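You operate a simulated robot arm through the tools that you are given. There is no shell and no other tool. Be economical: measure what you need, move in short steps, check, and stop when the job is done.

Carry out the task below with a simulated robot arm. There is one attempt and no reset: what you move stays moved.

Task
Take the grey bottle on the slatted rack of the washer and put it away on the shelf of the low steel table. Put the grey carton that says "TUBE 20 in" from the top of the steel table on the low shelf of the long bench and the grey carton marked "TUBE 26 in" on the grey table beside the cabinet. Count the blue pads on the top of the steel table, then put as many of the bottles from the top of the steel table on the slatted rack of the washer. Take the tube box on the top of the left bench and put it away on the lower wall shelf over the tyre bench. Take the yellow lever and put it on the low shelf of the left bench. Any order will do. Set down upright: grey bottle, grey carton, bottle, tube box.

Only the result counts: the job must be done as asked and must still hold three seconds after the hand-in. Knocking over, shifting, dropping, spilling or breaking anything else fails it.

Robot
A 6-joint arm with a two-finger parallel gripper on a trunk, on a base that drives. Base frame: it is fixed to the floor where the robot stands at the start and does not move with it; the origin is under the middle of the robot, x ahead of it, y to its left, z up; the surface under the hand at the start is at about z = 0.885. Readings come in m, degrees, newtons and seconds.
Its first joint turns from -166.0 to 166.0 degrees. Places, roughly: blue pad (6x10x4 cm) [-3.4, 0.8, 0.9]; blue pad (7x9x3 cm) [-3, 0.6, 0.9]; bottle [-2.75, 0.75, 1]; bottle (7x7x19 cm) [-3.2, 0.8, 0.9]; grey bottle (7x7x19 cm) [0.7, -0.1, 1]; grey carton [-2.5, 0.75, 1]; grey table beside the cabinet [-7.1, 1.6, 0.8]; low shelf of the left bench [-0.6, -10.9, 0.1]; low shelf of the long bench [0.9, -1.7, 0.2]; lower wall shelf over the tyre bench (86x15 cm) [-7.2, -4.8, 1.2]; shelf of the low steel table [-4.9, -1.3, 0.2]; slatted rack of the washer [0.8, 0, 0.9]; tube box [-1, -10.75, 1]; yellow lever (12x3x2 cm) [-0.1, -10.7, 0.9]. Payload 3.43 kg.
The TCP is the grasp point between the finger pads, 0.034 m short of the fingertips. In the tool frame z runs along the fingers and y along their closing line. The gripper opens to 0.128 m. The fingers are 0.024 m wide and 0.012 m thick; the gripper's body (0.048 by 0.13 m) begins 0.096 m behind the TCP.
Orientation is told as [roll, pitch, yaw] about the base's x, y, z axes, in that order, counted from this pose: with the fingers straight down and closing along the base's y, the tool's x points along the base's -x, its y along +y and its z along -z.

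Tools
- The arm moves only by the tool servo_tool. Its argument "commands" is a list that holds one entry, the list of rows, each a list of 7 numbers: the shift along the tool's x, y, z in m, then the turn, a rotation vector about the tool's x, y, z in degrees, then the closure in counts, from 0 (fully open) to 255 (shut). In form: [[[dx, dy, dz, rx, ry, rz, gripper], ...]]. A call has 1 to 20 rows; each row shifts and turns the commanded pose from where the row before left it, along the tool's axes as they then stand. Rows are played at 5 a second. More than 0.05 m and 8.6 degrees between two rows, or a gripper value outside its range, and nothing of the call is played. A pose out of reach is approached as far as the arm can. The call stops where the force on the tool passes 40 N (or 10 N more than at its start, if that is more) or the arm is blocked; 0.2 s more then pass. Each finger travels about 0.153 m/s and halts on what it meets, pressing with about 30 N; the grip force reading is that of the motor and also rises with nothing between the fingers. The clock runs only during rows and for 0.2 s after the last one: add rows that do not move to give the fingers time. The reply holds the time, the measured pose of the TCP, the force on the tool along the base axes, the opening and the grip force, in the units named above and with some noise, with the torque about the TCP (base axes, N m) and any sound that the robot's microphone picked up, and new pictures: "show" is both (left out), scene, wrist or none.
- Cameras (640 x 400 px; columns grow to the right, rows downward): "scene" is now at [0.1724, 0.1952, 1.2305]; the picture's right is [-0.19, -0.98, 0.00], its down [-0.36, 0.07, -0.93] and it looks along [0.91, -0.18, -0.37] (base axes); focal length 263 px, centre (320, 200). "wrist" rides on the gripper at [0.076, -0.011, -0.16] in the tool frame; the picture's right is [0.15, 0.99, 0.00], its down [-0.88, 0.13, -0.46] and it looks along [-0.45, 0.07, 0.89] (tool axes); focal length 234 px, centre (320, 200). There is no depth. A picture from a camera that has moved, and an enlarged one, comes with that camera's place and axes in the base frame and with its lens. The place of the scene camera against the robot may be out by one fixed shift of up to 0.018 m in any direction.
- drive_base(legs): drives the robot by 1 to 6 legs, each [ahead, left, turn to the left] in m, m and degrees, along the robot's own axes; the way and the turn of a leg run together, so that a leg with both is an arc; at most 1.5 m and 180 degrees a leg. The arm and the cameras ride along, it lands a little off, and it stops where it bumps. It gives what a move gives, and a new picture of the scene camera.
- pan_tilt(pan, tilt): turns the head with the scene camera to pan (to the left, within 143 degrees either way) and tilt (down, from -29 to 69), counted from straight ahead of the robot. It gives what a move gives, and a new picture of the scene camera.
- zoom(camera, box): a new picture of the part [left, top, right, bottom] of that camera's present view, enlarged. The clock stands still meanwhile.
- close_job(): hands the job in; it is judged then, once.

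Go step by step. Nothing tells you exact positions but the pictures and the camera data: compare them with the known pose of the tool, close in by small moves and look again before you grip or let go. The budget is 207 turns and 260 pictures, counting those below and the enlarged ones. Unless the task says otherwise, let go and move clear before handing in, and close with one line.

The tools are called as a command line: name --argument value ..., lists and objects as JSON in quotes. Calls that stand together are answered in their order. servo_tool: Moves the arm, as the interface text tells. Its arguments: {"type":"object","properties":{"commands":{"type":"array","items":{"type":"array","items":{"type":"array","items":{"type":"number"}}}},"show":{"type":"string","enum":["both","scene","wrist","none"]}},"required":["commands"]} The other tools are called the same way: drive_base (legs) drives the base; pan_tilt (pan, tilt) turns the head that bears the scene camera; zoom (camera, box) takes an enlarged picture of a part of a camera's view; close_job () hands the job in.

At the start:

```text
clock: 0.0
eef_pos: [0.6633, 0.1637, 1.0917]
ee_rot: [0.0, 0.2, 0.0]
contact_force: [-0.5, 0.0, 0.3]
ft_torque: [-0.01, 0.01, 0.0]
width: 0.1281
grasp_force: 0.0
robot x, y, heading: [-0.0001, 0.0024, -0.1]
head pan, tilt: [-10.9, 21.8]
```

scene: 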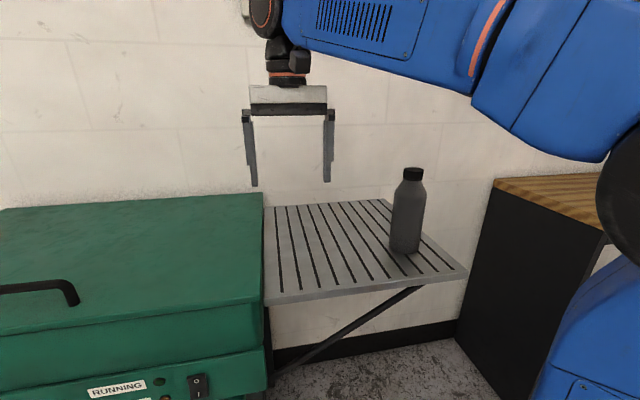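
wrist: 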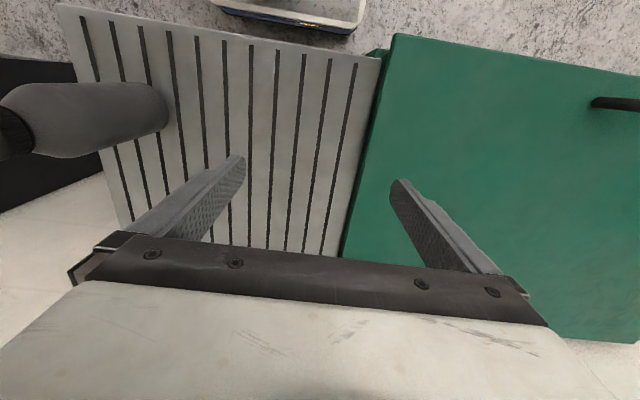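

The grey bottle stands on the rack at about (0.685, -0.115). Before I choose a grasp I'll look around the room for the shelves.

pan_tilt --pan -90 --tilt 20

pan_tilt --pan -143 --tilt 12

pan_tilt --pan 143 --tilt 12

```text
clock: 1.5
eef_pos: [0.6629, 0.1621, 1.0898]
ee_rot: [0.0, 0.1, 0.0]
contact_force: [0.4, 0.0, -0.2]
ft_torque: [0.02, 0.0, 0.0]
width: 0.1279
grasp_force: 0.0
robot x, y, heading: [0.0009, -0.0002, 0.0]
head pan, tilt: [-90.0, 20.0]
camera scene: at [0.0813, 0.1197, 1.2334], right [-1.0, 0.0, 0.0], down [0.0, 0.34, -0.94], along [0.0, -0.94, -0.34], focal length 263 px, centre (320, 200)
```

scene: 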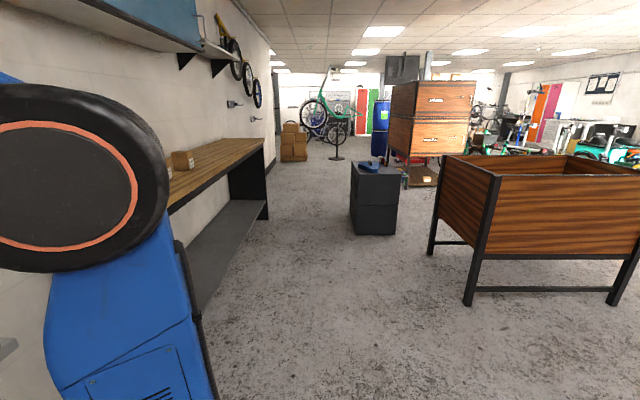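

```text
clock: 2.7
eef_pos: [0.6629, 0.1636, 1.0922]
ee_rot: [0.0, 0.0, 0.0]
contact_force: [0.2, 0.0, 0.0]
ft_torque: [0.04, 0.0, -0.02]
width: 0.1281
grasp_force: 0.0
robot x, y, heading: [0.001, -0.0001, 0.1]
head pan, tilt: [-143.0, 12.0]
camera scene: at [0.0068, 0.1566, 1.2464], right [-0.6, 0.8, 0.0], down [0.17, 0.13, -0.98], along [-0.78, -0.59, -0.21], focal length 263 px, centre (320, 200)
```

scene: 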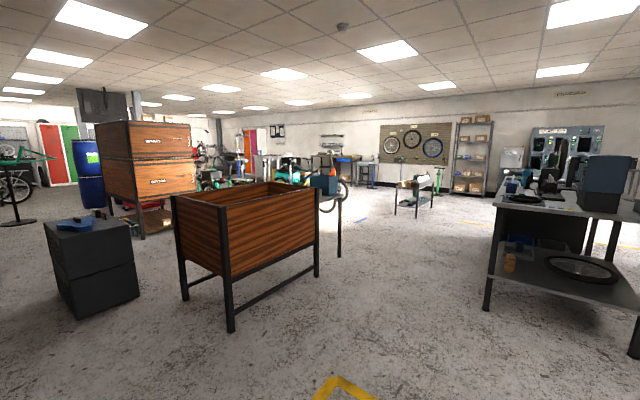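

```text
clock: 6.7
eef_pos: [0.6633, 0.1642, 1.0898]
ee_rot: [0.0, 0.0, 0.1]
contact_force: [-0.3, 0.0, -0.2]
ft_torque: [0.02, 0.07, -0.01]
width: 0.1283
grasp_force: 0.0
robot x, y, heading: [0.0, -0.0004, -0.1]
head pan, tilt: [143.0, 12.0]
camera scene: at [0.0068, 0.2689, 1.2464], right [0.6, 0.8, 0.0], down [0.17, -0.13, -0.98], along [-0.78, 0.59, -0.21], focal length 263 px, centre (320, 200)
```

scene: 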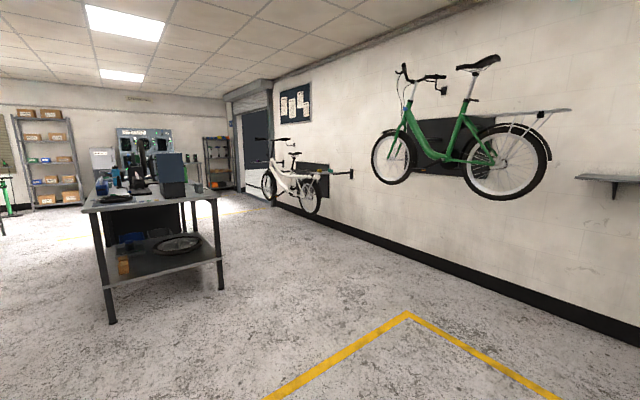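

The steel table and the low steel table behind me are both in view. I'll zoom in on the steel table and the low table.

zoom --camera "scene" --box '[60, 120, 260, 320]'

pan_tilt --pan -143 --tilt 12

zoom --camera "scene" --box '[370, 150, 460, 230]'

```text
2.00 times, centred on (160, 220) of scene
camera zoom: at [0.0068, 0.2689, 1.2464], right [0.6, 0.8, 0.0], down [0.17, -0.13, -0.98], along [-0.78, 0.59, -0.21], focal length 526 px, centre (640, 160)
```

zoom: 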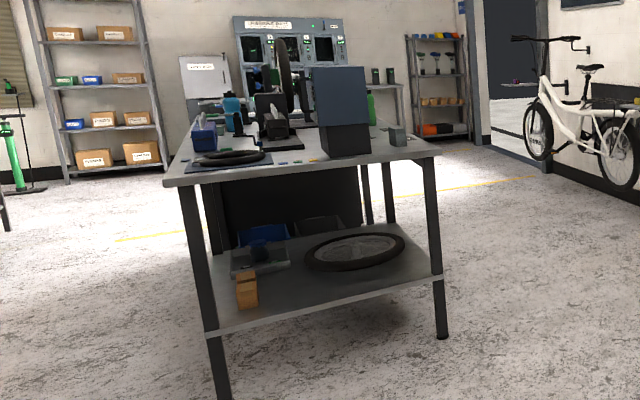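

```text
clock: 10.6
eef_pos: [0.6632, 0.1625, 1.0906]
ee_rot: [-0.1, 0.0, -0.1]
contact_force: [0.2, -0.2, -0.2]
ft_torque: [0.03, 0.02, -0.01]
width: 0.1281
grasp_force: 0.1
robot x, y, heading: [-0.0033, -0.0026, -0.0]
head pan, tilt: [-143.0, 12.0]
camera scene: at [0.0068, 0.1567, 1.2464], right [-0.6, 0.8, 0.0], down [0.17, 0.13, -0.98], along [-0.78, -0.59, -0.21], focal length 263 px, centre (320, 200)
```

scene: 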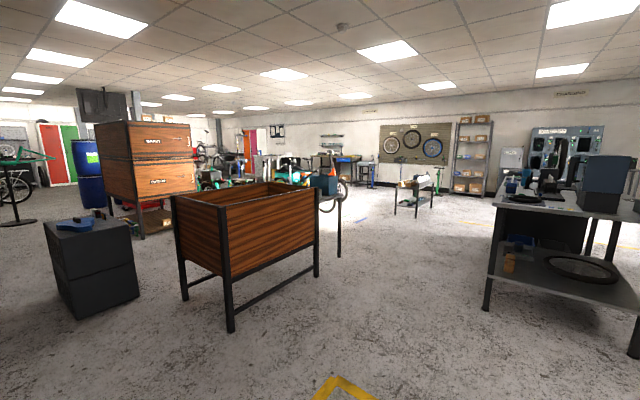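

```text
5.00 times, centred on (415, 190) of scene
camera zoom: at [0.0068, 0.1567, 1.2464], right [-0.6, 0.8, 0.0], down [0.17, 0.13, -0.98], along [-0.78, -0.59, -0.21], focal length 1314 px, centre (-155, 250)
```

zoom: 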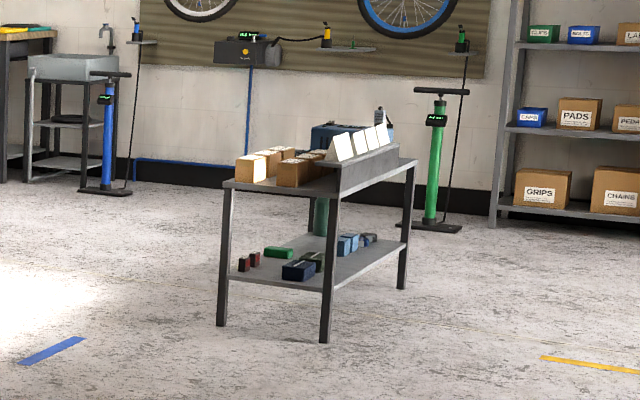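

The low table has an open shelf under a top, so that bottle needs a sideways (horizontal) tool. I'll back off the rack and test how low the arm reaches with the tool level.

drive_base --legs '[[-0.7, 0, 0]]'

servo_tool --commands '[[[0, 0, 0, 0, -8.2, 0, 0], [0, 0, 0, 0, -8.2, 0, 0], [0, 0, 0, 0, -8.2, 0, 0], [0, 0, 0, 0, -8.2, 0, 0], [0, 0, 0, 0, -8.2, 0, 0], [0, 0, 0, 0, -8.2, 0, 0], [0, 0, 0, 0, -8.2, 0, 0], [0, 0, 0, 0, -8.2, 0, 0], [0, 0, 0, 0, -8.2, 0, 0], [0, 0, 0, 0, -8.2, 0, 0], [0, 0, 0, 0, -8, 0, 0], [0, 0, 0, 0, 0, 0, 0]]]' --show "wrist"

```text
clock: 14.5
eef_pos: [-0.0424, 0.1612, 1.0905]
ee_rot: [-0.1, 0.0, -0.4]
contact_force: [0.0, 0.4, -0.1]
ft_torque: [0.0, -0.03, -0.02]
width: 0.128
grasp_force: 0.0
robot x, y, heading: [-0.7088, -0.0003, -0.4]
head pan, tilt: [-143.0, 12.0]
camera scene: at [-0.6986, 0.1587, 1.2464], right [-0.6, 0.8, 0.0], down [0.17, 0.12, -0.98], along [-0.78, -0.58, -0.21], focal length 263 px, centre (320, 200)
```

scene: 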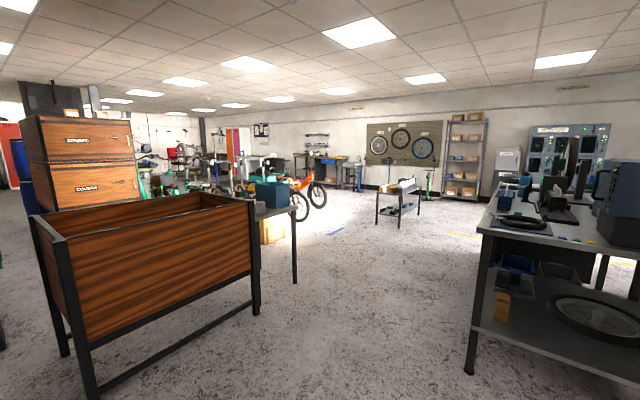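

```text
clock: 17.1
eef_pos: [-0.0424, 0.1628, 1.0907]
ee_rot: [158.7, -89.9, -159.2]
contact_force: [-0.5, -0.9, -0.6]
ft_torque: [0.03, 0.02, 0.0]
width: 0.128
grasp_force: 0.1
robot x, y, heading: [-0.7042, 0.0043, -0.3]
head pan, tilt: [-143.0, 12.0]
camera wrist: at [-0.2022, 0.1512, 1.0141], right [0.01, 0.99, -0.15], down [-0.46, 0.13, 0.88], along [0.89, 0.06, 0.45], focal length 234 px, centre (320, 200)
```

wrist: 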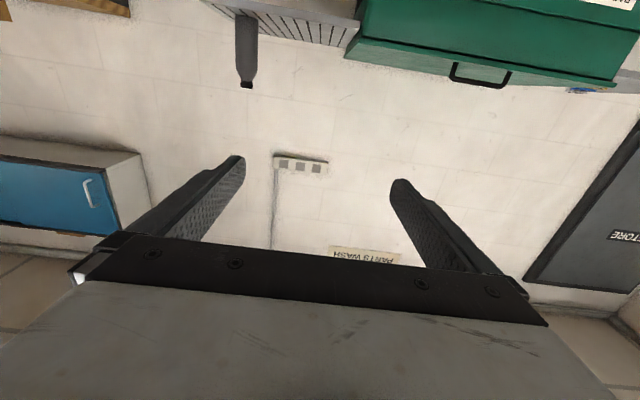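

The horizontal pose works. Next I'll test how low it can go.

servo_tool --commands '[[[0.05, 0, 0, 0, 0, 0, 0], [0.05, 0, 0, 0, 0, 0, 0], [0.05, 0, 0, 0, 0, 0, 0], [0.05, 0, 0, 0, 0, 0, 0], [0.05, 0, 0, 0, 0, 0, 0], [0.05, 0, 0, 0, 0, 0, 0], [0.05, 0, 0, 0, 0, 0, 0], [0.05, 0, 0, 0, 0, 0, 0], [0.05, 0, 0, 0, 0, 0, 0], [0.05, 0, 0, 0, 0, 0, 0], [0.05, 0, 0, 0, 0, 0, 0], [0.05, 0, 0, 0, 0, 0, 0], [0.05, 0, 0, 0, 0, 0, 0], [0.05, 0, 0, 0, 0, 0, 0], [0.05, 0, 0, 0, 0, 0, 0], [0.05, 0, 0, 0, 0, 0, 0], [0, 0, 0, 0, 0, 0, 0]]]' --show "none"

pan_tilt --pan 0 --tilt 45

```text
clock: 20.7
eef_pos: [0.0654, 0.357, 0.5401]
ee_rot: [-69.1, -88.9, 68.4]
contact_force: [0.6, -0.8, -0.1]
ft_torque: [-0.02, 0.04, 0.0]
width: 0.1279
grasp_force: 0.0
out of reach, approached as far as the arm can: row 5, 6, 7, 8, 9, 10, 11, 12, 13, 14, 15, 16
robot x, y, heading: [-0.7053, 0.0042, -0.1]
head pan, tilt: [-143.0, 12.0]
```

```text
clock: 22.9
eef_pos: [0.0663, 0.3576, 0.5403]
ee_rot: [-69.2, -88.7, 68.3]
contact_force: [0.1, -0.4, -0.1]
ft_torque: [-0.01, -0.01, -0.05]
width: 0.128
grasp_force: 0.1
robot x, y, heading: [-0.7045, 0.001, -0.3]
head pan, tilt: [0.0, 45.0]
camera scene: at [-0.5425, 0.214, 1.1947], right [-0.01, -1.0, 0.0], down [-0.71, 0.0, -0.71], along [0.71, 0.0, -0.71], focal length 263 px, centre (320, 200)
```

scene: 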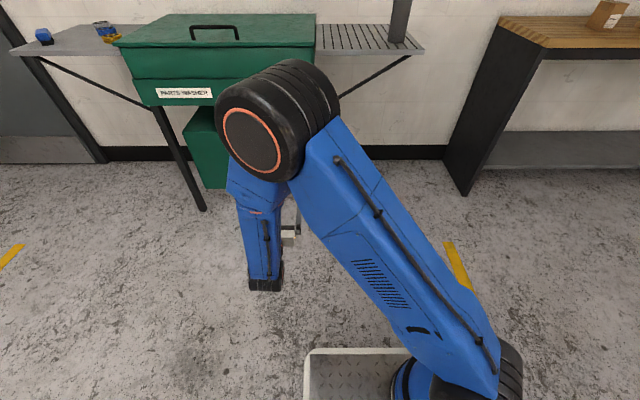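

At 0.66 m ahead with the tool level the limit is about z = 0.84, but drifting outward it got lower. I'll try further out and lower.

servo_tool --commands '[[[0, 0, 0.05, 0, 0, 0, 0], [0, 0, 0.05, 0, 0, 0, 0], [0.05, 0, 0.0, 0, 0, 0, 0], [0.05, 0, 0, 0, 0, 0, 0], [0.05, 0, 0, 0, 0, 0, 0], [0.05, 0, 0, 0, 0, 0, 0], [0, 0, 0, 0, 0, 0, 0]]]' --show "scene"

```text
clock: 24.5
eef_pos: [0.2019, 0.4151, 0.3831]
ee_rot: [-80.8, -88.8, 79.9]
contact_force: [0.2, -0.5, 0.7]
ft_torque: [-0.01, 0.03, 0.02]
width: 0.1278
grasp_force: 0.1
out of reach, approached as far as the arm can: row 3, 4, 5, 6
robot x, y, heading: [-0.7039, 0.0004, -0.3]
head pan, tilt: [0.0, 45.0]
camera scene: at [-0.5425, 0.214, 1.1947], right [-0.01, -1.0, 0.0], down [-0.71, 0.0, -0.71], along [0.71, 0.0, -0.71], focal length 263 px, centre (320, 200)
```

scene: 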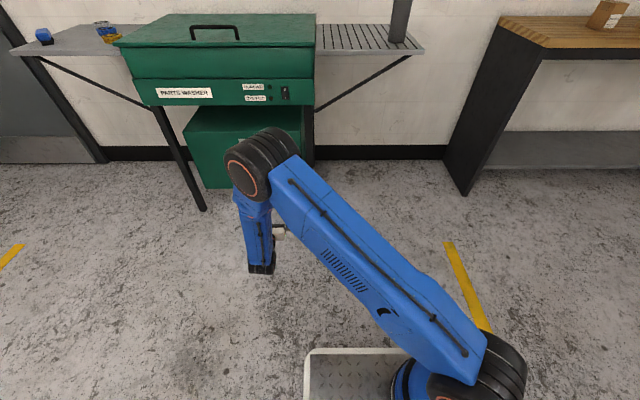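

Further out it gets lower, so the limit seems to be the wrist bend. I'll try a tool tilted 40° below level, which should do for both grasp and placing.

servo_tool --commands '[[[0, -0.05, 0, 0, 8, 0, 0], [0, -0.05, 0, 0, 8, 0, 0], [0, -0.05, 0, 0, 8, 0, 0], [0, -0.05, 0, 0, 8, 0, 0], [0, -0.05, 0, 0, 7, 0, 0], [0.032, -0.05, -0.038, 0, 0, 0, 0], [0.032, -0.05, -0.038, 0, 0, 0, 0], [0.038, -0.05, 0.032, 0, 0, 0, 0], [0.038, 0, 0.032, 0, 0, 0, 0], [0, 0, 0, 0, 0, 0, 0]]]' --show "scene"

```text
refused: row 6 steps farther than a row can; nothing moved
```

servo_tool --commands '[[[0, -0.05, 0, 0, 8, 0, 0], [0, -0.05, 0, 0, 8, 0, 0], [0, -0.05, 0, 0, 8, 0, 0], [0, -0.05, 0, 0, 8, 0, 0], [0, -0.05, 0, 0, 7, 0, 0], [0, -0.05, 0, 0, 0, 0, 0], [0, -0.05, 0, 0, 0, 0, 0], [0, -0.05, 0, 0, 0, 0, 0], [0.032, 0, -0.038, 0, 0, 0, 0], [0.032, 0, -0.038, 0, 0, 0, 0], [0.038, 0, 0.032, 0, 0, 0, 0], [0.038, 0, 0.032, 0, 0, 0, 0], [0, 0, 0, 0, 0, 0, 0]]]' --show "scene"

```text
clock: 27.3
eef_pos: [0.1837, 0.0909, 0.4042]
ee_rot: [-4.5, -50.0, 2.5]
contact_force: [0.2, -0.5, -0.6]
ft_torque: [0.03, -0.04, 0.02]
width: 0.1279
grasp_force: 0.2
out of reach, approached as far as the arm can: row 1, 2, 6, 7, 8, 9, 10, 11, 12
robot x, y, heading: [-0.704, 0.0008, -0.4]
head pan, tilt: [0.0, 45.0]
camera scene: at [-0.5426, 0.2139, 1.1947], right [-0.01, -1.0, 0.0], down [-0.71, 0.0, -0.71], along [0.71, 0.0, -0.71], focal length 263 px, centre (320, 200)
```

scene: 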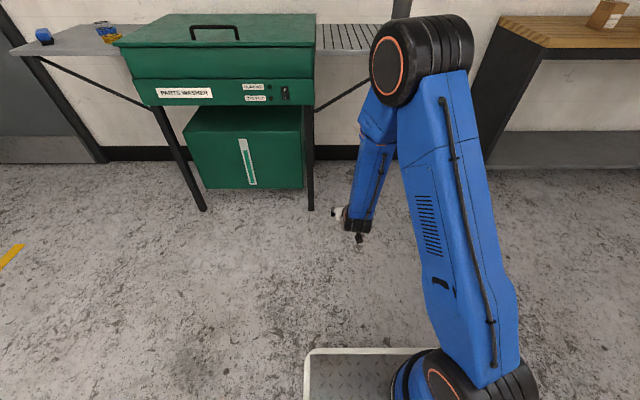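

Reach is limited in some way here. I'll test going forward and then down at this tilt to learn the reachable area.

servo_tool --commands '[[[-0.016, 0.03, 0.019, 0, 0, 0, 0], [-0.016, 0.03, 0.019, 0, 0, 0, 0], [-0.016, 0.02, 0.019, 0, 0, 0, 0], [-0.016, 0, 0.019, 0, 0, 0, 0], [0.02, 0, 0.016, 0, 0, 0, 0], [0.02, 0, 0.016, 0, 0, 0, 0], [0.02, 0, 0.016, 0, 0, 0, 0], [0.02, 0, 0.016, 0, 0, 0, 0], [0.02, 0, 0.016, 0, 0, 0, 0], [0, 0, 0, 0, 0, 0, 0]]]' --show "scene"

```text
clock: 29.5
eef_pos: [0.2811, 0.1634, 0.2731]
ee_rot: [-4.6, -49.9, 2.5]
contact_force: [-0.1, 0.2, -0.2]
ft_torque: [-0.04, 0.04, -0.01]
width: 0.1279
grasp_force: 0.1
robot x, y, heading: [-0.7045, 0.0023, -0.3]
head pan, tilt: [0.0, 45.0]
camera scene: at [-0.5425, 0.214, 1.1947], right [-0.01, -1.0, 0.0], down [-0.71, 0.0, -0.71], along [0.71, 0.0, -0.71], focal length 263 px, centre (320, 200)
```

scene: 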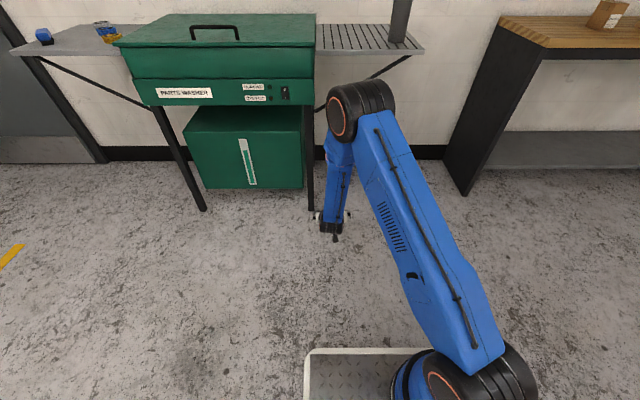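

At 0.98 m ahead with 40° below level I reach z = 0.27, so that tilt works for the low shelves. I'll raise the arm, straighten the small twist, then line up with the grey bottle.

servo_tool --commands '[[[-0.0211, 0, -0.0428, -2.7, 0, 1.6, 0], [-0.0211, 0, -0.0428, 0, 0, 0, 0], [-0.0211, 0, -0.0428, 0, 0, 0, 0], [-0.0211, 0, -0.0428, 0, 0, 0, 0], [-0.0211, 0, -0.0428, 0, 0, 0, 0], [-0.0211, 0, -0.0428, 0, 0, 0, 0], [-0.0211, 0, -0.0428, 0, 0, 0, 0], [-0.0211, 0, -0.0428, 0, 0, 0, 0], [-0.0211, 0, -0.0428, 0, 0, 0, 0], [-0.0211, 0, -0.0428, 0, 0, 0, 0], [-0.0211, 0, -0.0428, 0, 0, 0, 0], [-0.0211, 0, -0.0428, 0, 0, 0, 0], [-0.0211, 0, -0.0428, 0, 0, 0, 0], [-0.0211, 0, -0.0428, 0, 0, 0, 0], [-0.0211, 0, -0.0428, 0, 0, 0, 0], [-0.0211, 0, -0.0428, 0, 0, 0, 0], [-0.0211, 0, -0.0428, 0, 0, 0, 0], [-0.0211, 0, -0.0428, 0, 0, 0, 0], [-0.0211, 0, -0.0428, 0, 0, 0, 0], [0, 0, 0, 0, 0, 0, 0]]]' --show "none"

drive_base --legs '[[0.64, -0.28, 0.3]]'

pan_tilt --pan 0 --tilt 25

```text
clock: 33.7
eef_pos: [-0.0779, 0.1702, 1.1108]
ee_rot: [0.1, -50.0, 0.1]
contact_force: [1.1, -0.4, 0.1]
ft_torque: [-0.05, -0.02, 0.05]
width: 0.128
grasp_force: 0.1
out of reach, approached as far as the arm can: row 1
robot x, y, heading: [-0.7076, 0.002, -0.4]
head pan, tilt: [0.0, 45.0]
```

```text
clock: 37.6
eef_pos: [0.5631, -0.1227, 1.1106]
ee_rot: [0.2, -50.0, -0.7]
contact_force: [0.3, -0.2, 0.0]
ft_torque: [0.01, 0.0, -0.01]
width: 0.1279
grasp_force: 0.0
robot x, y, heading: [-0.0662, -0.2818, -1.2]
head pan, tilt: [0.0, 45.0]
camera scene: at [0.0998, -0.0729, 1.1947], right [-0.02, -1.0, 0.0], down [-0.71, 0.01, -0.71], along [0.71, -0.01, -0.71], focal length 263 px, centre (320, 200)
```

scene: 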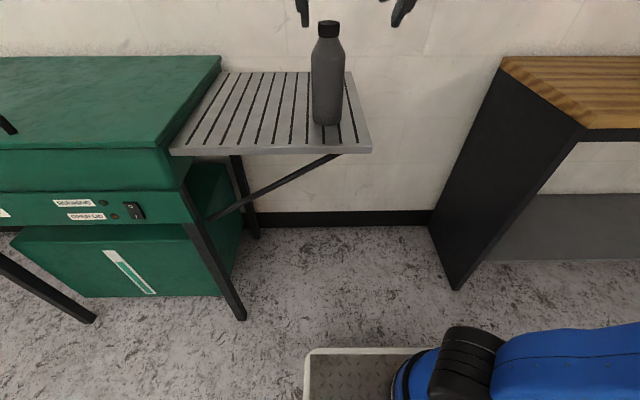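

```text
clock: 38.4
eef_pos: [0.5637, -0.1218, 1.1107]
ee_rot: [0.1, -49.9, -0.7]
contact_force: [-0.1, -0.1, 0.7]
ft_torque: [0.01, 0.02, 0.0]
width: 0.128
grasp_force: 0.1
robot x, y, heading: [-0.0672, -0.2825, -0.9]
head pan, tilt: [0.0, 25.0]
camera scene: at [0.1106, -0.0732, 1.2252], right [-0.02, -1.0, 0.0], down [-0.42, 0.01, -0.91], along [0.91, -0.02, -0.42], focal length 263 px, centre (320, 200)
```

scene: 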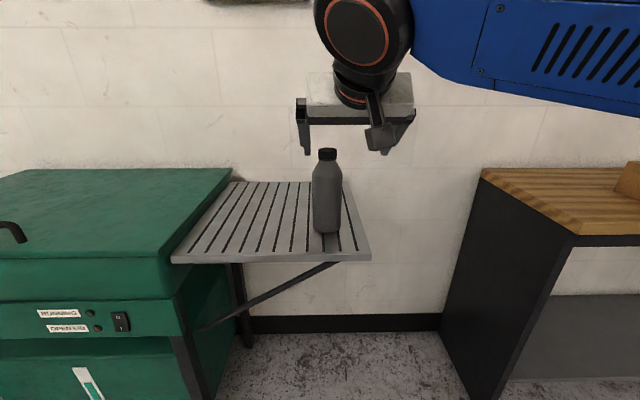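

The gripper is just in front of the bottle, perhaps 2 cm to its right. I'll check with the wrist camera.

servo_tool --commands '[[[0.0, 0.02, 0, 0, 0, 0, 0], [0, 0, 0, 0, 0, 0, 0]]]' --show "wrist"

```text
clock: 39.0
eef_pos: [0.5646, -0.1016, 1.1122]
ee_rot: [0.0, -50.0, -0.8]
contact_force: [0.3, 0.6, -0.4]
ft_torque: [0.03, -0.05, -0.02]
width: 0.1279
grasp_force: 0.2
robot x, y, heading: [-0.0685, -0.2803, -1.5]
head pan, tilt: [0.0, 25.0]
camera wrist: at [0.3933, -0.1109, 1.1549], right [-0.08, 0.99, -0.11], down [0.22, 0.13, 0.97], along [0.97, 0.06, -0.23], focal length 234 px, centre (320, 200)
```

wrist: 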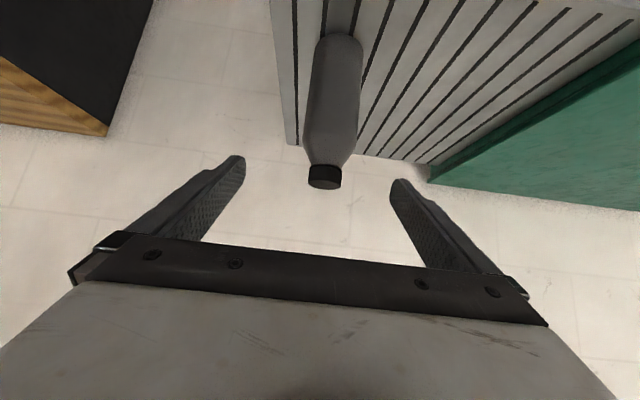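

The bottle is near (0.668, -0.094). I'll move in around it with open fingers and look again before closing.

servo_tool --commands '[[[0.0095, 0.002, 0.042, 0, 0, 0, 0], [0.0095, 0.002, 0.042, 0, 0, 0, 0], [0.0095, 0.002, 0.042, 0, 0, 0, 0], [0.0095, 0.002, 0.042, 0, 0, 0, 0], [0, 0, 0, 0, 0, 0, 0]]]'

```text
clock: 40.2
eef_pos: [0.6688, -0.0957, 0.9734]
ee_rot: [0.3, -50.0, -0.7]
contact_force: [0.1, 0.2, -0.6]
ft_torque: [0.02, 0.01, 0.04]
width: 0.1279
grasp_force: 0.1
robot x, y, heading: [-0.0669, -0.2823, -1.0]
head pan, tilt: [0.0, 25.0]
camera scene: at [0.1106, -0.0732, 1.2253], right [-0.02, -1.0, 0.0], down [-0.42, 0.01, -0.91], along [0.91, -0.02, -0.42], focal length 263 px, centre (320, 200)
camera wrist: at [0.4983, -0.1049, 1.0165], right [-0.08, 0.99, -0.11], down [0.22, 0.13, 0.97], along [0.97, 0.06, -0.23], focal length 234 px, centre (320, 200)
```

scene: 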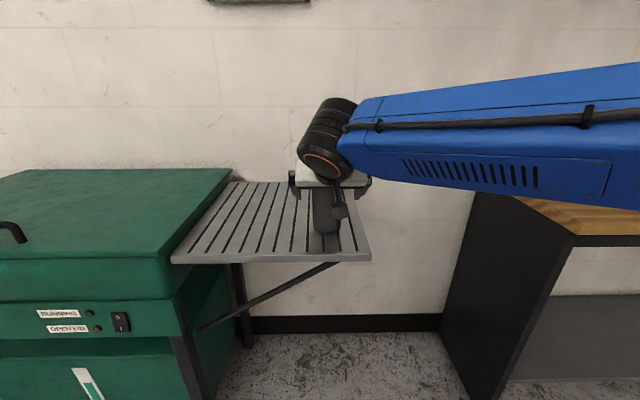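
wrist: 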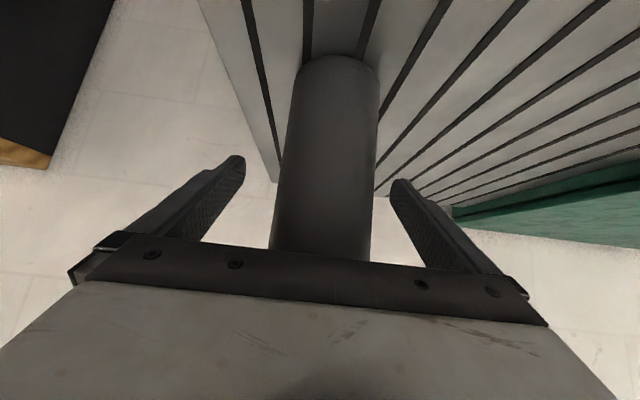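

The bottle sits between the fingers. I'll nudge 1 cm deeper, then close.

servo_tool --commands '[[[-0.006, 0.004, 0.008, 0, 0, 0, 0], [0, 0, 0, 0, 0, 0, 40], [0, 0, 0, 0, 0, 0, 90], [0, 0, 0, 0, 0, 0, 130], [0, 0, 0, 0, 0, 0, 180], [0, 0, 0, 0, 0, 0, 255], [0, 0, 0, 0, 0, 0, 255]]]' --show "wrist"

```text
clock: 41.8
eef_pos: [0.6791, -0.092, 0.9719]
ee_rot: [0.1, -50.0, -0.7]
contact_force: [0.6, -2.2, 0.8]
ft_torque: [0.01, -0.05, 0.04]
width: 0.0665
grasp_force: 30.2
robot x, y, heading: [-0.0691, -0.283, -0.8]
head pan, tilt: [0.0, 25.0]
camera wrist: at [0.5078, -0.1008, 1.016], right [-0.08, 0.99, -0.11], down [0.22, 0.13, 0.97], along [0.97, 0.06, -0.23], focal length 234 px, centre (320, 200)
```

wrist: 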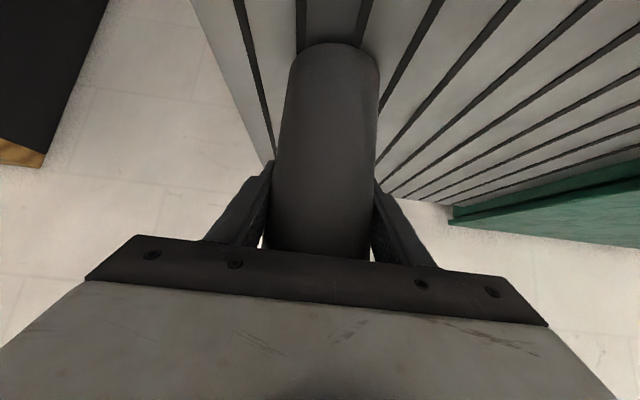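

The bottle is gripped. I'll lift it and draw back.

servo_tool --commands '[[[-0.019, 0, -0.016, 0, 0, 0, 255], [-0.0383, 0, -0.0322, 0, 0, 0, 255], [-0.0383, 0, -0.0322, 0, 0, 0, 255], [0.032, 0, -0.0383, 0, 0, 0, 255], [0.032, 0, -0.0383, 0, 0, 0, 255], [0.032, 0, -0.0383, 0, 0, 0, 255], [0.032, 0, -0.0383, 0, 0, 0, 255], [0, 0, 0, 0, 0, 0, 255]]]' --show "scene"

drive_base --legs '[[-0.8, 0, 0], [0, 0, 150]]'

pan_tilt --pan 30 --tilt 15

```text
clock: 43.6
eef_pos: [0.4796, -0.0903, 1.0994]
ee_rot: [0.1, -50.1, -0.7]
contact_force: [-0.1, 0.3, -6.2]
ft_torque: [-0.01, -0.15, 0.0]
width: 0.0665
grasp_force: 30.0
robot x, y, heading: [-0.0679, -0.2813, -1.4]
head pan, tilt: [0.0, 25.0]
camera scene: at [0.1108, -0.0731, 1.2253], right [-0.02, -1.0, 0.0], down [-0.42, 0.01, -0.91], along [0.91, -0.02, -0.42], focal length 263 px, centre (320, 200)
```

scene: 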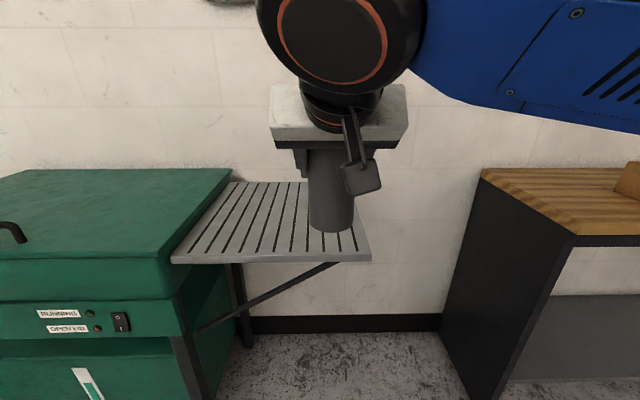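

```text
clock: 54.1
eef_pos: [-1.4469, -0.1728, 1.099]
ee_rot: [0.1, -50.0, 150.3]
contact_force: [0.5, 0.1, -5.5]
ft_torque: [0.04, 0.09, -0.03]
width: 0.0662
grasp_force: 29.6
robot x, y, heading: [-0.8769, -0.2688, 149.9]
head pan, tilt: [0.0, 25.0]
camera scene: at [-1.1335, -0.3799, 1.2253], right [0.5, 0.87, 0.0], down [0.37, -0.21, -0.91], along [-0.78, 0.45, -0.42], focal length 263 px, centre (320, 200)
```

scene: 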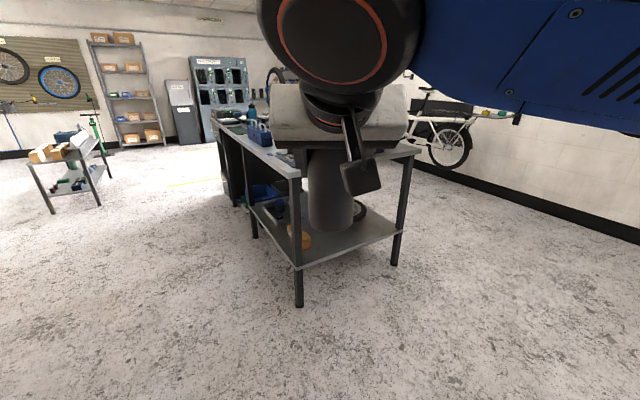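

```text
clock: 55.1
eef_pos: [-1.448, -0.1724, 1.1]
ee_rot: [0.1, -49.9, 150.3]
contact_force: [-0.3, -0.3, -6.1]
ft_torque: [0.07, 0.12, 0.02]
width: 0.0664
grasp_force: 29.9
robot x, y, heading: [-0.8743, -0.2699, 149.9]
head pan, tilt: [30.0, 15.0]
camera scene: at [-1.1472, -0.4259, 1.2415], right [0.0, 1.0, 0.0], down [0.26, 0.0, -0.97], along [-0.97, 0.0, -0.26], focal length 263 px, centre (320, 200)
```

scene: 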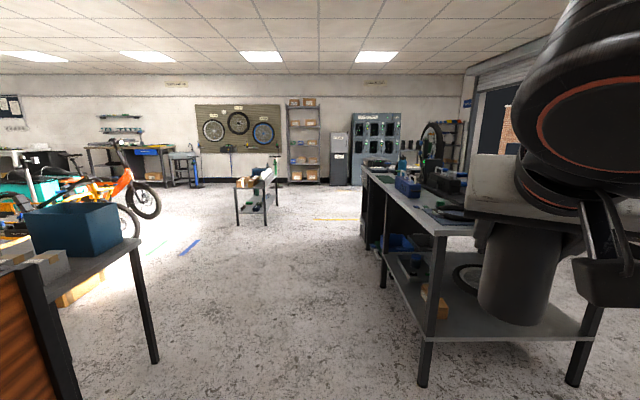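

I see the low table around x -4.4 to -5.3, y -1.5 to -1.15. Zooming to see its shelf items, and the blue pads on the steel table.

zoom --camera "scene" --box '[222, 155, 302, 235]'

drive_base --legs '[[0, 0, 30], [1.0, 0.6, 0]]'

```text
5.00 times, centred on (262, 195) of scene
camera zoom: at [-1.1472, -0.4259, 1.2415], right [0.0, 1.0, 0.0], down [0.26, 0.0, -0.97], along [-0.97, 0.0, -0.26], focal length 1314 px, centre (610, 225)
```

zoom: 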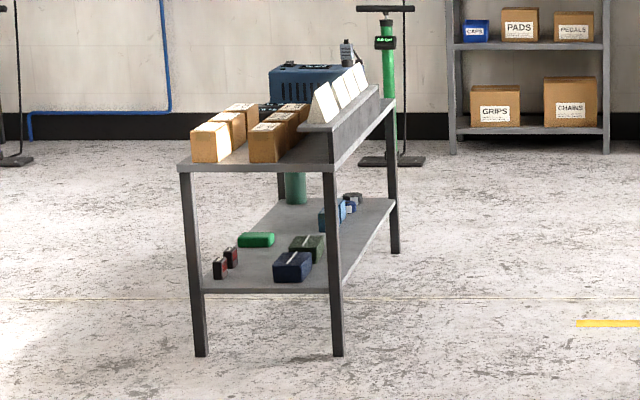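

```text
clock: 62.5
eef_pos: [-2.4084, -1.0846, 1.099]
ee_rot: [0.2, -50.1, -178.5]
contact_force: [0.2, -0.3, -6.4]
ft_torque: [0.0, 0.12, -0.03]
width: 0.0663
grasp_force: 30.4
robot x, y, heading: [-1.871, -0.8692, -178.9]
head pan, tilt: [30.0, 15.0]
camera scene: at [-2.0241, -1.1475, 1.2415], right [-0.52, 0.86, 0.0], down [0.22, 0.13, -0.97], along [-0.83, -0.5, -0.26], focal length 263 px, centre (320, 200)
```

scene: 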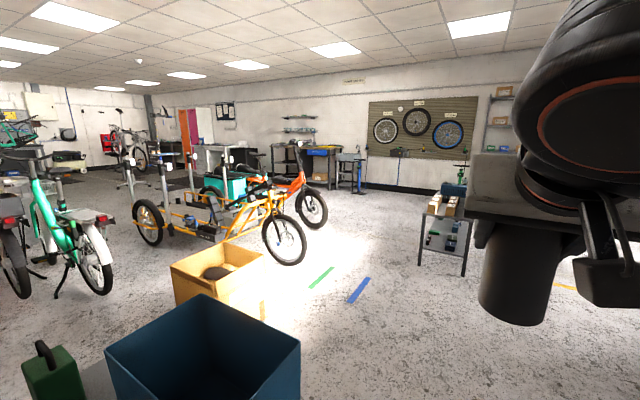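

I'll drive round to the long (+y) side of the low table and face it.

drive_base --legs '[[1.5, -0.25, 0], [1.45, -0.3, 0], [0, 0, 88.9]]'

pan_tilt --pan 5 --tilt 45

```text
refused: leg 1 is longer than a leg can be; nothing moved
```

```text
clock: 63.4
eef_pos: [-2.4083, -1.084, 1.0994]
ee_rot: [0.1, -50.0, -178.6]
contact_force: [0.4, 0.5, -6.9]
ft_torque: [0.0, 0.07, 0.03]
width: 0.0663
grasp_force: 30.3
robot x, y, heading: [-1.8708, -0.8724, -178.9]
head pan, tilt: [5.0, 45.0]
camera scene: at [-2.0249, -1.108, 1.1948], right [-0.11, 0.99, 0.0], down [0.7, 0.07, -0.71], along [-0.7, -0.07, -0.71], focal length 263 px, centre (320, 200)
```

scene: 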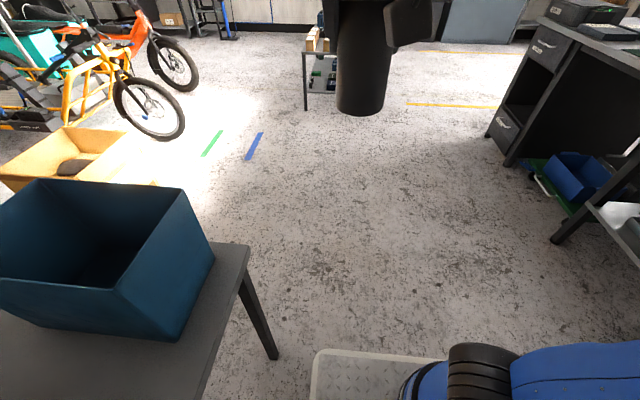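

drive_base --legs '[[1.45, -0.15, 0], [1.4, -0.1, 0], [0, -0.3, 0], [0, 0, 88.9]]'

```text
clock: 82.8
eef_pos: [-4.5156, -0.8929, 1.099]
ee_rot: [0.1, -50.1, -88.2]
contact_force: [-1.3, -0.1, -6.0]
ft_torque: [-0.09, 0.0, 0.01]
width: 0.0664
grasp_force: 30.1
robot x, y, heading: [-4.7325, -0.3536, -88.8]
head pan, tilt: [5.0, 45.0]
camera scene: at [-4.5011, -0.518, 1.1947], right [-0.99, -0.11, 0.0], down [-0.08, 0.7, -0.71], along [0.08, -0.7, -0.71], focal length 263 px, centre (320, 200)
```

scene: 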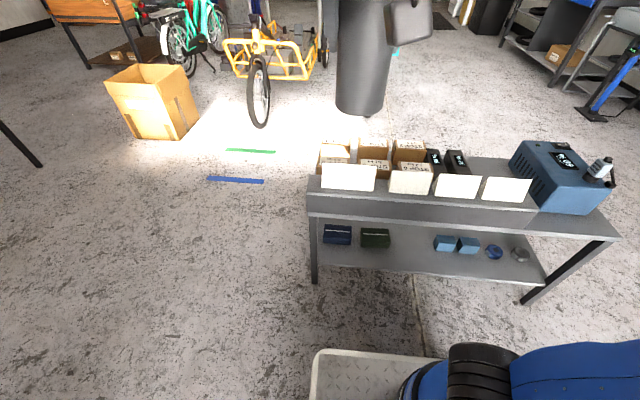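

A free gap on the shelf lies at x ≈ -4.93..-4.74 near the edge (y ≈ -1.12). I'll back away, lower the arm at long reach, then drive it in.

drive_base --legs '[[-0.34, -0.325, -1.2]]'

zoom --camera "scene" --box '[200, 60, 440, 210]'

```text
clock: 85.6
eef_pos: [-4.8591, -0.5671, 1.1001]
ee_rot: [0.1, -50.0, -89.9]
contact_force: [-0.9, -0.6, -6.0]
ft_torque: [-0.09, 0.0, -0.04]
width: 0.0664
grasp_force: 29.7
robot x, y, heading: [-5.0619, -0.0255, -90.6]
head pan, tilt: [5.0, 45.0]
camera scene: at [-4.8333, -0.1926, 1.1947], right [-1.0, -0.08, 0.0], down [-0.06, 0.7, -0.71], along [0.06, -0.7, -0.71], focal length 263 px, centre (320, 200)
```

scene: 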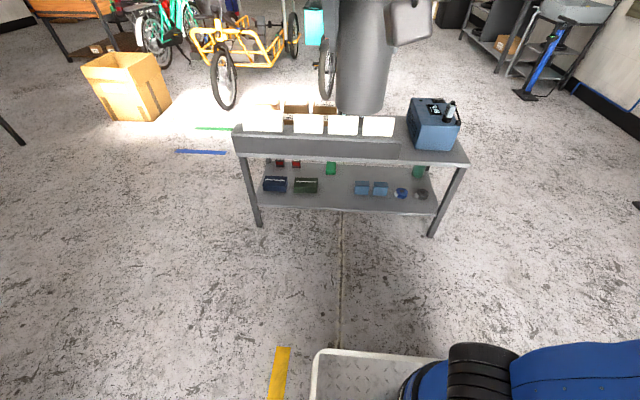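

```text
2.67 times, centred on (320, 135) of scene
camera zoom: at [-4.8333, -0.1926, 1.1947], right [-1.0, -0.08, 0.0], down [-0.06, 0.7, -0.71], along [0.06, -0.7, -0.71], focal length 701 px, centre (320, 373)
```

zoom: 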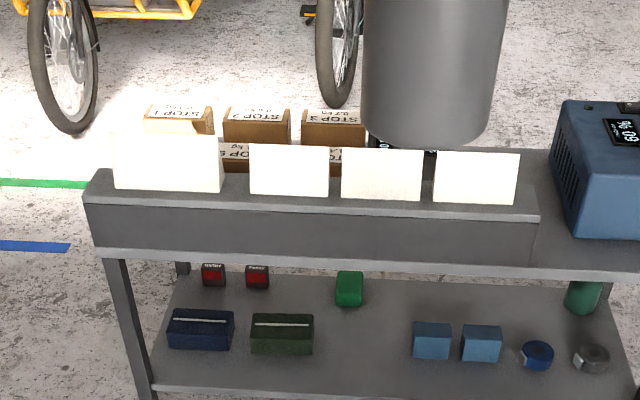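

The gap centre is x ≈ -4.833 and the shelf edge is y ≈ -1.13. I'll lower the arm in front of the table.

servo_tool --commands '[[[0.0163, 0.0012, 0.0428, 0, 0, 0, 255], [0.0163, 0.0012, 0.0428, 0, 0, 0, 255], [0.0163, 0.0012, 0.0428, 0, 0, 0, 255], [0.0163, 0.0012, 0.0428, 0, 0, 0, 255], [0.0163, 0.0012, 0.0428, 0, 0, 0, 255], [0.0163, 0.0012, 0.0428, 0, 0, 0, 255], [0.0163, 0.0012, 0.0428, 0, 0, 0, 255], [0.0163, 0.0012, 0.0428, 0, 0, 0, 255], [0.0163, 0.0012, 0.0428, 0, 0, 0, 255], [0.0163, 0.0012, 0.0428, 0, 0, 0, 255], [0.0163, 0.0012, 0.0428, 0, 0, 0, 255], [0.0163, 0.0012, 0.0428, 0, 0, 0, 255], [0.0163, 0.0012, 0.0428, 0, 0, 0, 255], [0.0163, 0.0012, 0.0428, 0, 0, 0, 255], [0.0163, 0.0012, 0.0428, 0, 0, 0, 255], [0.0163, 0.0012, 0.0428, 0, 0, 0, 255], [0.0163, 0.0012, 0.0428, 0, 0, 0, 255], [0.0163, 0.0012, 0.0428, 0, 0, 0, 255], [0.0163, 0.0012, 0.0428, 0, 0, 0, 255], [0.0163, 0.0012, 0.0428, 0, 0, 0, 255]]]'

```text
clock: 89.8
eef_pos: [-4.8343, -1.0133, 0.2977]
ee_rot: [0.0, -50.0, -89.9]
contact_force: [0.2, -0.8, -4.8]
ft_torque: [-0.05, 0.0, -0.03]
width: 0.0664
grasp_force: 29.9
robot x, y, heading: [-5.0619, -0.0226, -90.3]
head pan, tilt: [5.0, 45.0]
camera scene: at [-4.8333, -0.1925, 1.1947], right [-1.0, -0.08, 0.0], down [-0.06, 0.7, -0.71], along [0.06, -0.7, -0.71], focal length 263 px, centre (320, 200)
camera wrist: at [-4.846, -0.842, 0.3423], right [0.99, 0.1, -0.11], down [0.13, -0.22, 0.97], along [0.07, -0.97, -0.23], focal length 234 px, centre (320, 200)
```

scene: 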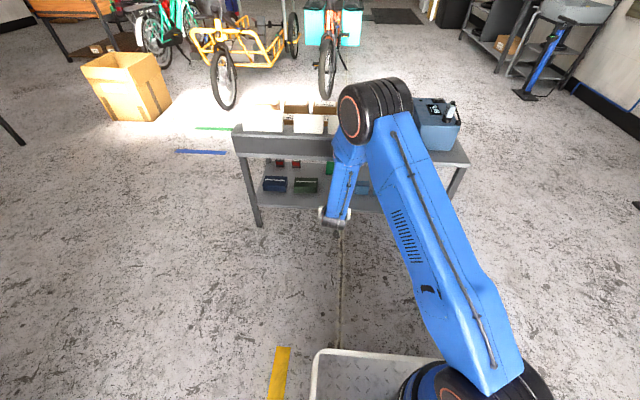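
wrist: 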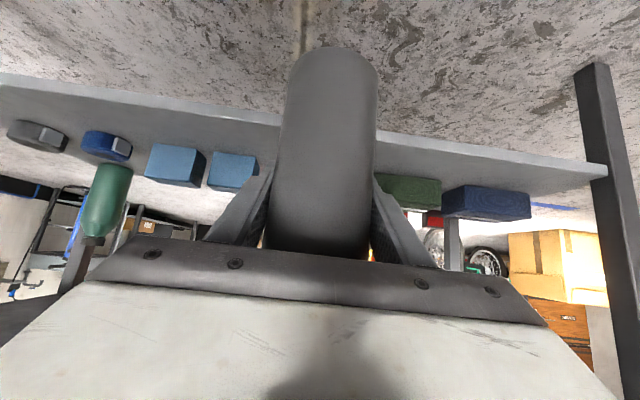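

The bottle lines up with the gap and hangs about 4 cm above the shelf level. I'll drive forward 0.17 m.

drive_base --legs '[[0.17, 0, 0]]'

zoom --camera "scene" --box '[240, 120, 440, 260]'

zoom --camera "wrist" --box '[0, 0, 640, 400]'

```text
clock: 91.2
eef_pos: [-4.8395, -1.1809, 0.2986]
ee_rot: [0.1, -50.0, -90.2]
contact_force: [-0.4, 0.6, -6.6]
ft_torque: [-0.08, 0.0, -0.01]
width: 0.0667
grasp_force: 30.4
robot x, y, heading: [-5.0654, -0.1951, -90.6]
head pan, tilt: [5.0, 45.0]
camera scene: at [-4.835, -0.3614, 1.1946], right [-1.0, -0.08, 0.0], down [-0.06, 0.71, -0.71], along [0.06, -0.7, -0.71], focal length 263 px, centre (320, 200)
```

scene: 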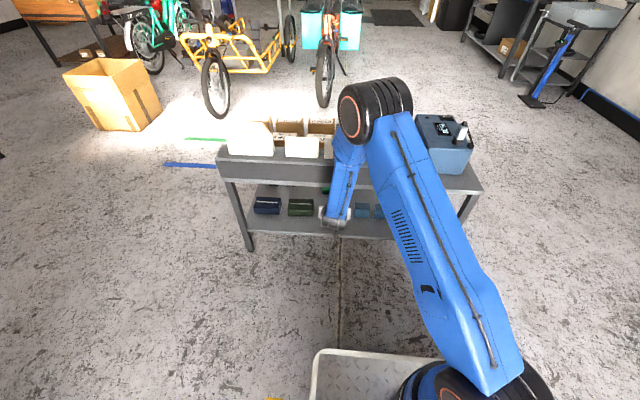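

```text
2.86 times, centred on (340, 190) of scene
camera zoom: at [-4.835, -0.3614, 1.1946], right [-1.0, -0.08, 0.0], down [-0.06, 0.71, -0.71], along [0.06, -0.7, -0.71], focal length 751 px, centre (263, 229)
```

zoom: 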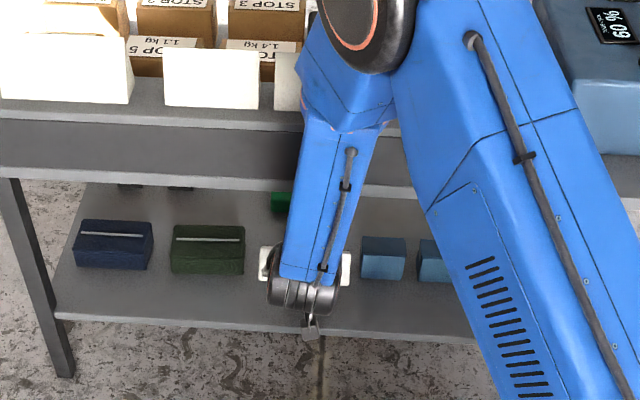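

```text
1.00 times, centred on (320, 200) of wrist (not enlarged: the box is as wide or as high as the picture)
camera zoom: at [-4.85, -1.0102, 0.3423], right [0.99, 0.09, -0.11], down [0.13, -0.22, 0.97], along [0.07, -0.97, -0.23], focal length 234 px, centre (320, 200)
```

zoom: 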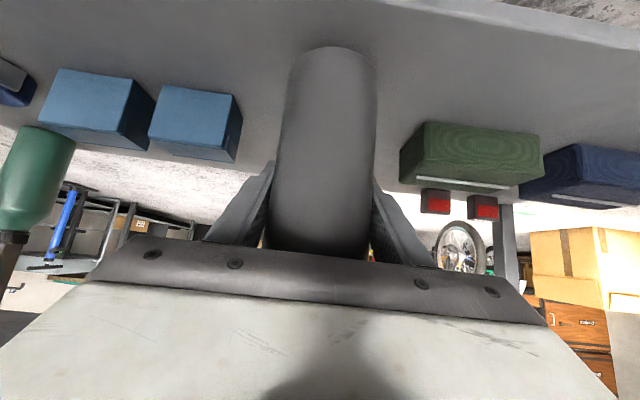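

Over the shelf with ~2 cm edge margin. I'll lower gently.

servo_tool --commands '[[[0.00766, 0, 0.00643, 0, 0, 0, 255], [0.00766, 0, 0.00643, 0, 0, 0, 255], [0.00766, 0, 0.00643, 0, 0, 0, 255], [0.0038, 0, 0.0032, 0, 0, 0, 255], [0, 0, 0, 0, 0, 0, 255]]]' --show "wrist"

```text
clock: 92.4
eef_pos: [-4.8375, -1.1842, 0.2666]
ee_rot: [-0.8, -50.0, -89.6]
contact_force: [-3.3, -3.6, 25.0]
ft_torque: [0.15, -0.53, 0.12]
width: 0.0662
grasp_force: 29.9
out of reach, approached as far as the arm can: row 4
robot x, y, heading: [-5.0592, -0.1847, -90.5]
head pan, tilt: [5.0, 45.0]
camera wrist: at [-4.8468, -1.0128, 0.3114], right [0.99, 0.09, -0.12], down [0.14, -0.22, 0.97], along [0.06, -0.97, -0.23], focal length 234 px, centre (320, 200)
```

wrist: 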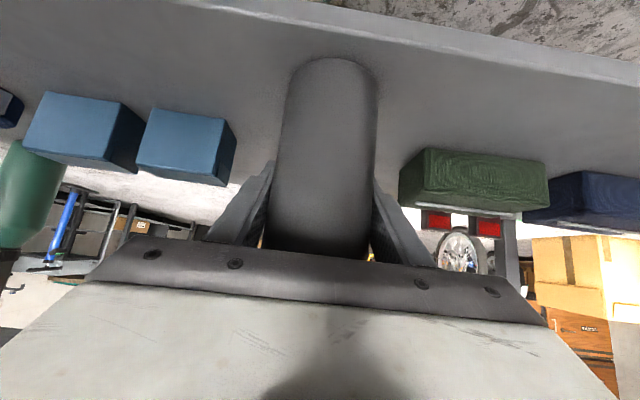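

Contact felt. I'll ease up slightly, open, and back out with the base.

servo_tool --commands '[[[-0.0015, 0, -0.0013, 0, 0, 0, 255], [0, 0, 0, 0, 0, 0, 200], [0, 0, 0, 0, 0, 0, 80], [0, 0, 0, 0, 0, 0, 0], [0, 0, 0, 0, 0, 0, 0], [0, 0, 0, 0, 0, 0, 0]]]' --show "wrist"

drive_base --legs '[[-0.3, 0, 0]]'

zoom --camera "wrist" --box '[0, 0, 640, 400]'

```text
clock: 93.8
eef_pos: [-4.8363, -1.1841, 0.2673]
ee_rot: [-0.7, -49.9, -89.6]
contact_force: [0.4, 0.3, 0.3]
ft_torque: [0.02, 0.02, -0.01]
width: 0.128
grasp_force: 0.0
robot x, y, heading: [-5.0611, -0.1889, -90.7]
head pan, tilt: [5.0, 45.0]
camera wrist: at [-4.8469, -1.0128, 0.3124], right [0.99, 0.09, -0.12], down [0.14, -0.22, 0.97], along [0.06, -0.97, -0.23], focal length 234 px, centre (320, 200)
```

wrist: 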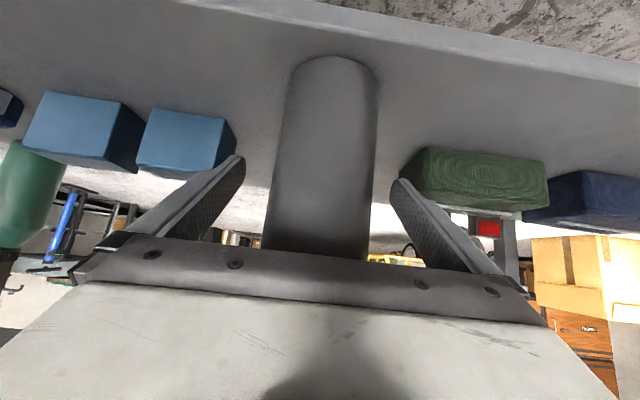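

```text
clock: 95.9
eef_pos: [-4.8299, -0.8817, 0.2673]
ee_rot: [-0.7, -49.7, -89.4]
contact_force: [0.1, -0.7, -0.4]
ft_torque: [0.0, 0.0, -0.02]
width: 0.1282
grasp_force: 0.1
robot x, y, heading: [-5.0584, 0.1116, -90.3]
head pan, tilt: [5.0, 45.0]
camera scene: at [-4.8322, -0.0591, 1.1947], right [-1.0, -0.08, 0.0], down [-0.06, 0.7, -0.71], along [0.06, -0.7, -0.71], focal length 263 px, centre (320, 200)
```

scene: 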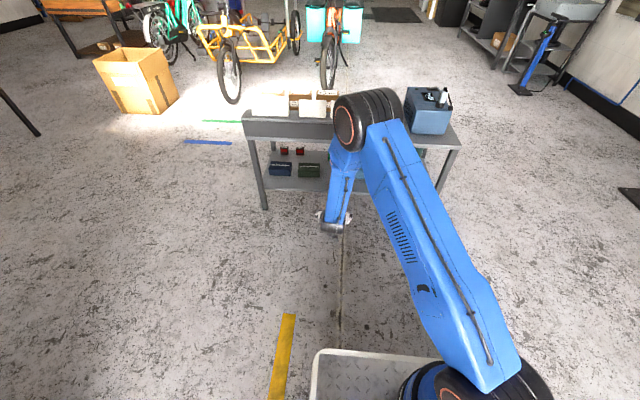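

```text
1.00 times, centred on (320, 200) of wrist (not enlarged: the box is as wide or as high as the picture)
camera zoom: at [-4.8409, -0.7109, 0.3125], right [0.99, 0.1, -0.12], down [0.14, -0.22, 0.97], along [0.07, -0.97, -0.23], focal length 234 px, centre (320, 200)
```

zoom: 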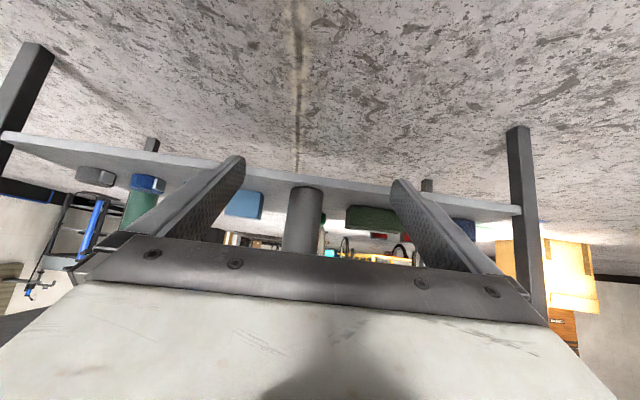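

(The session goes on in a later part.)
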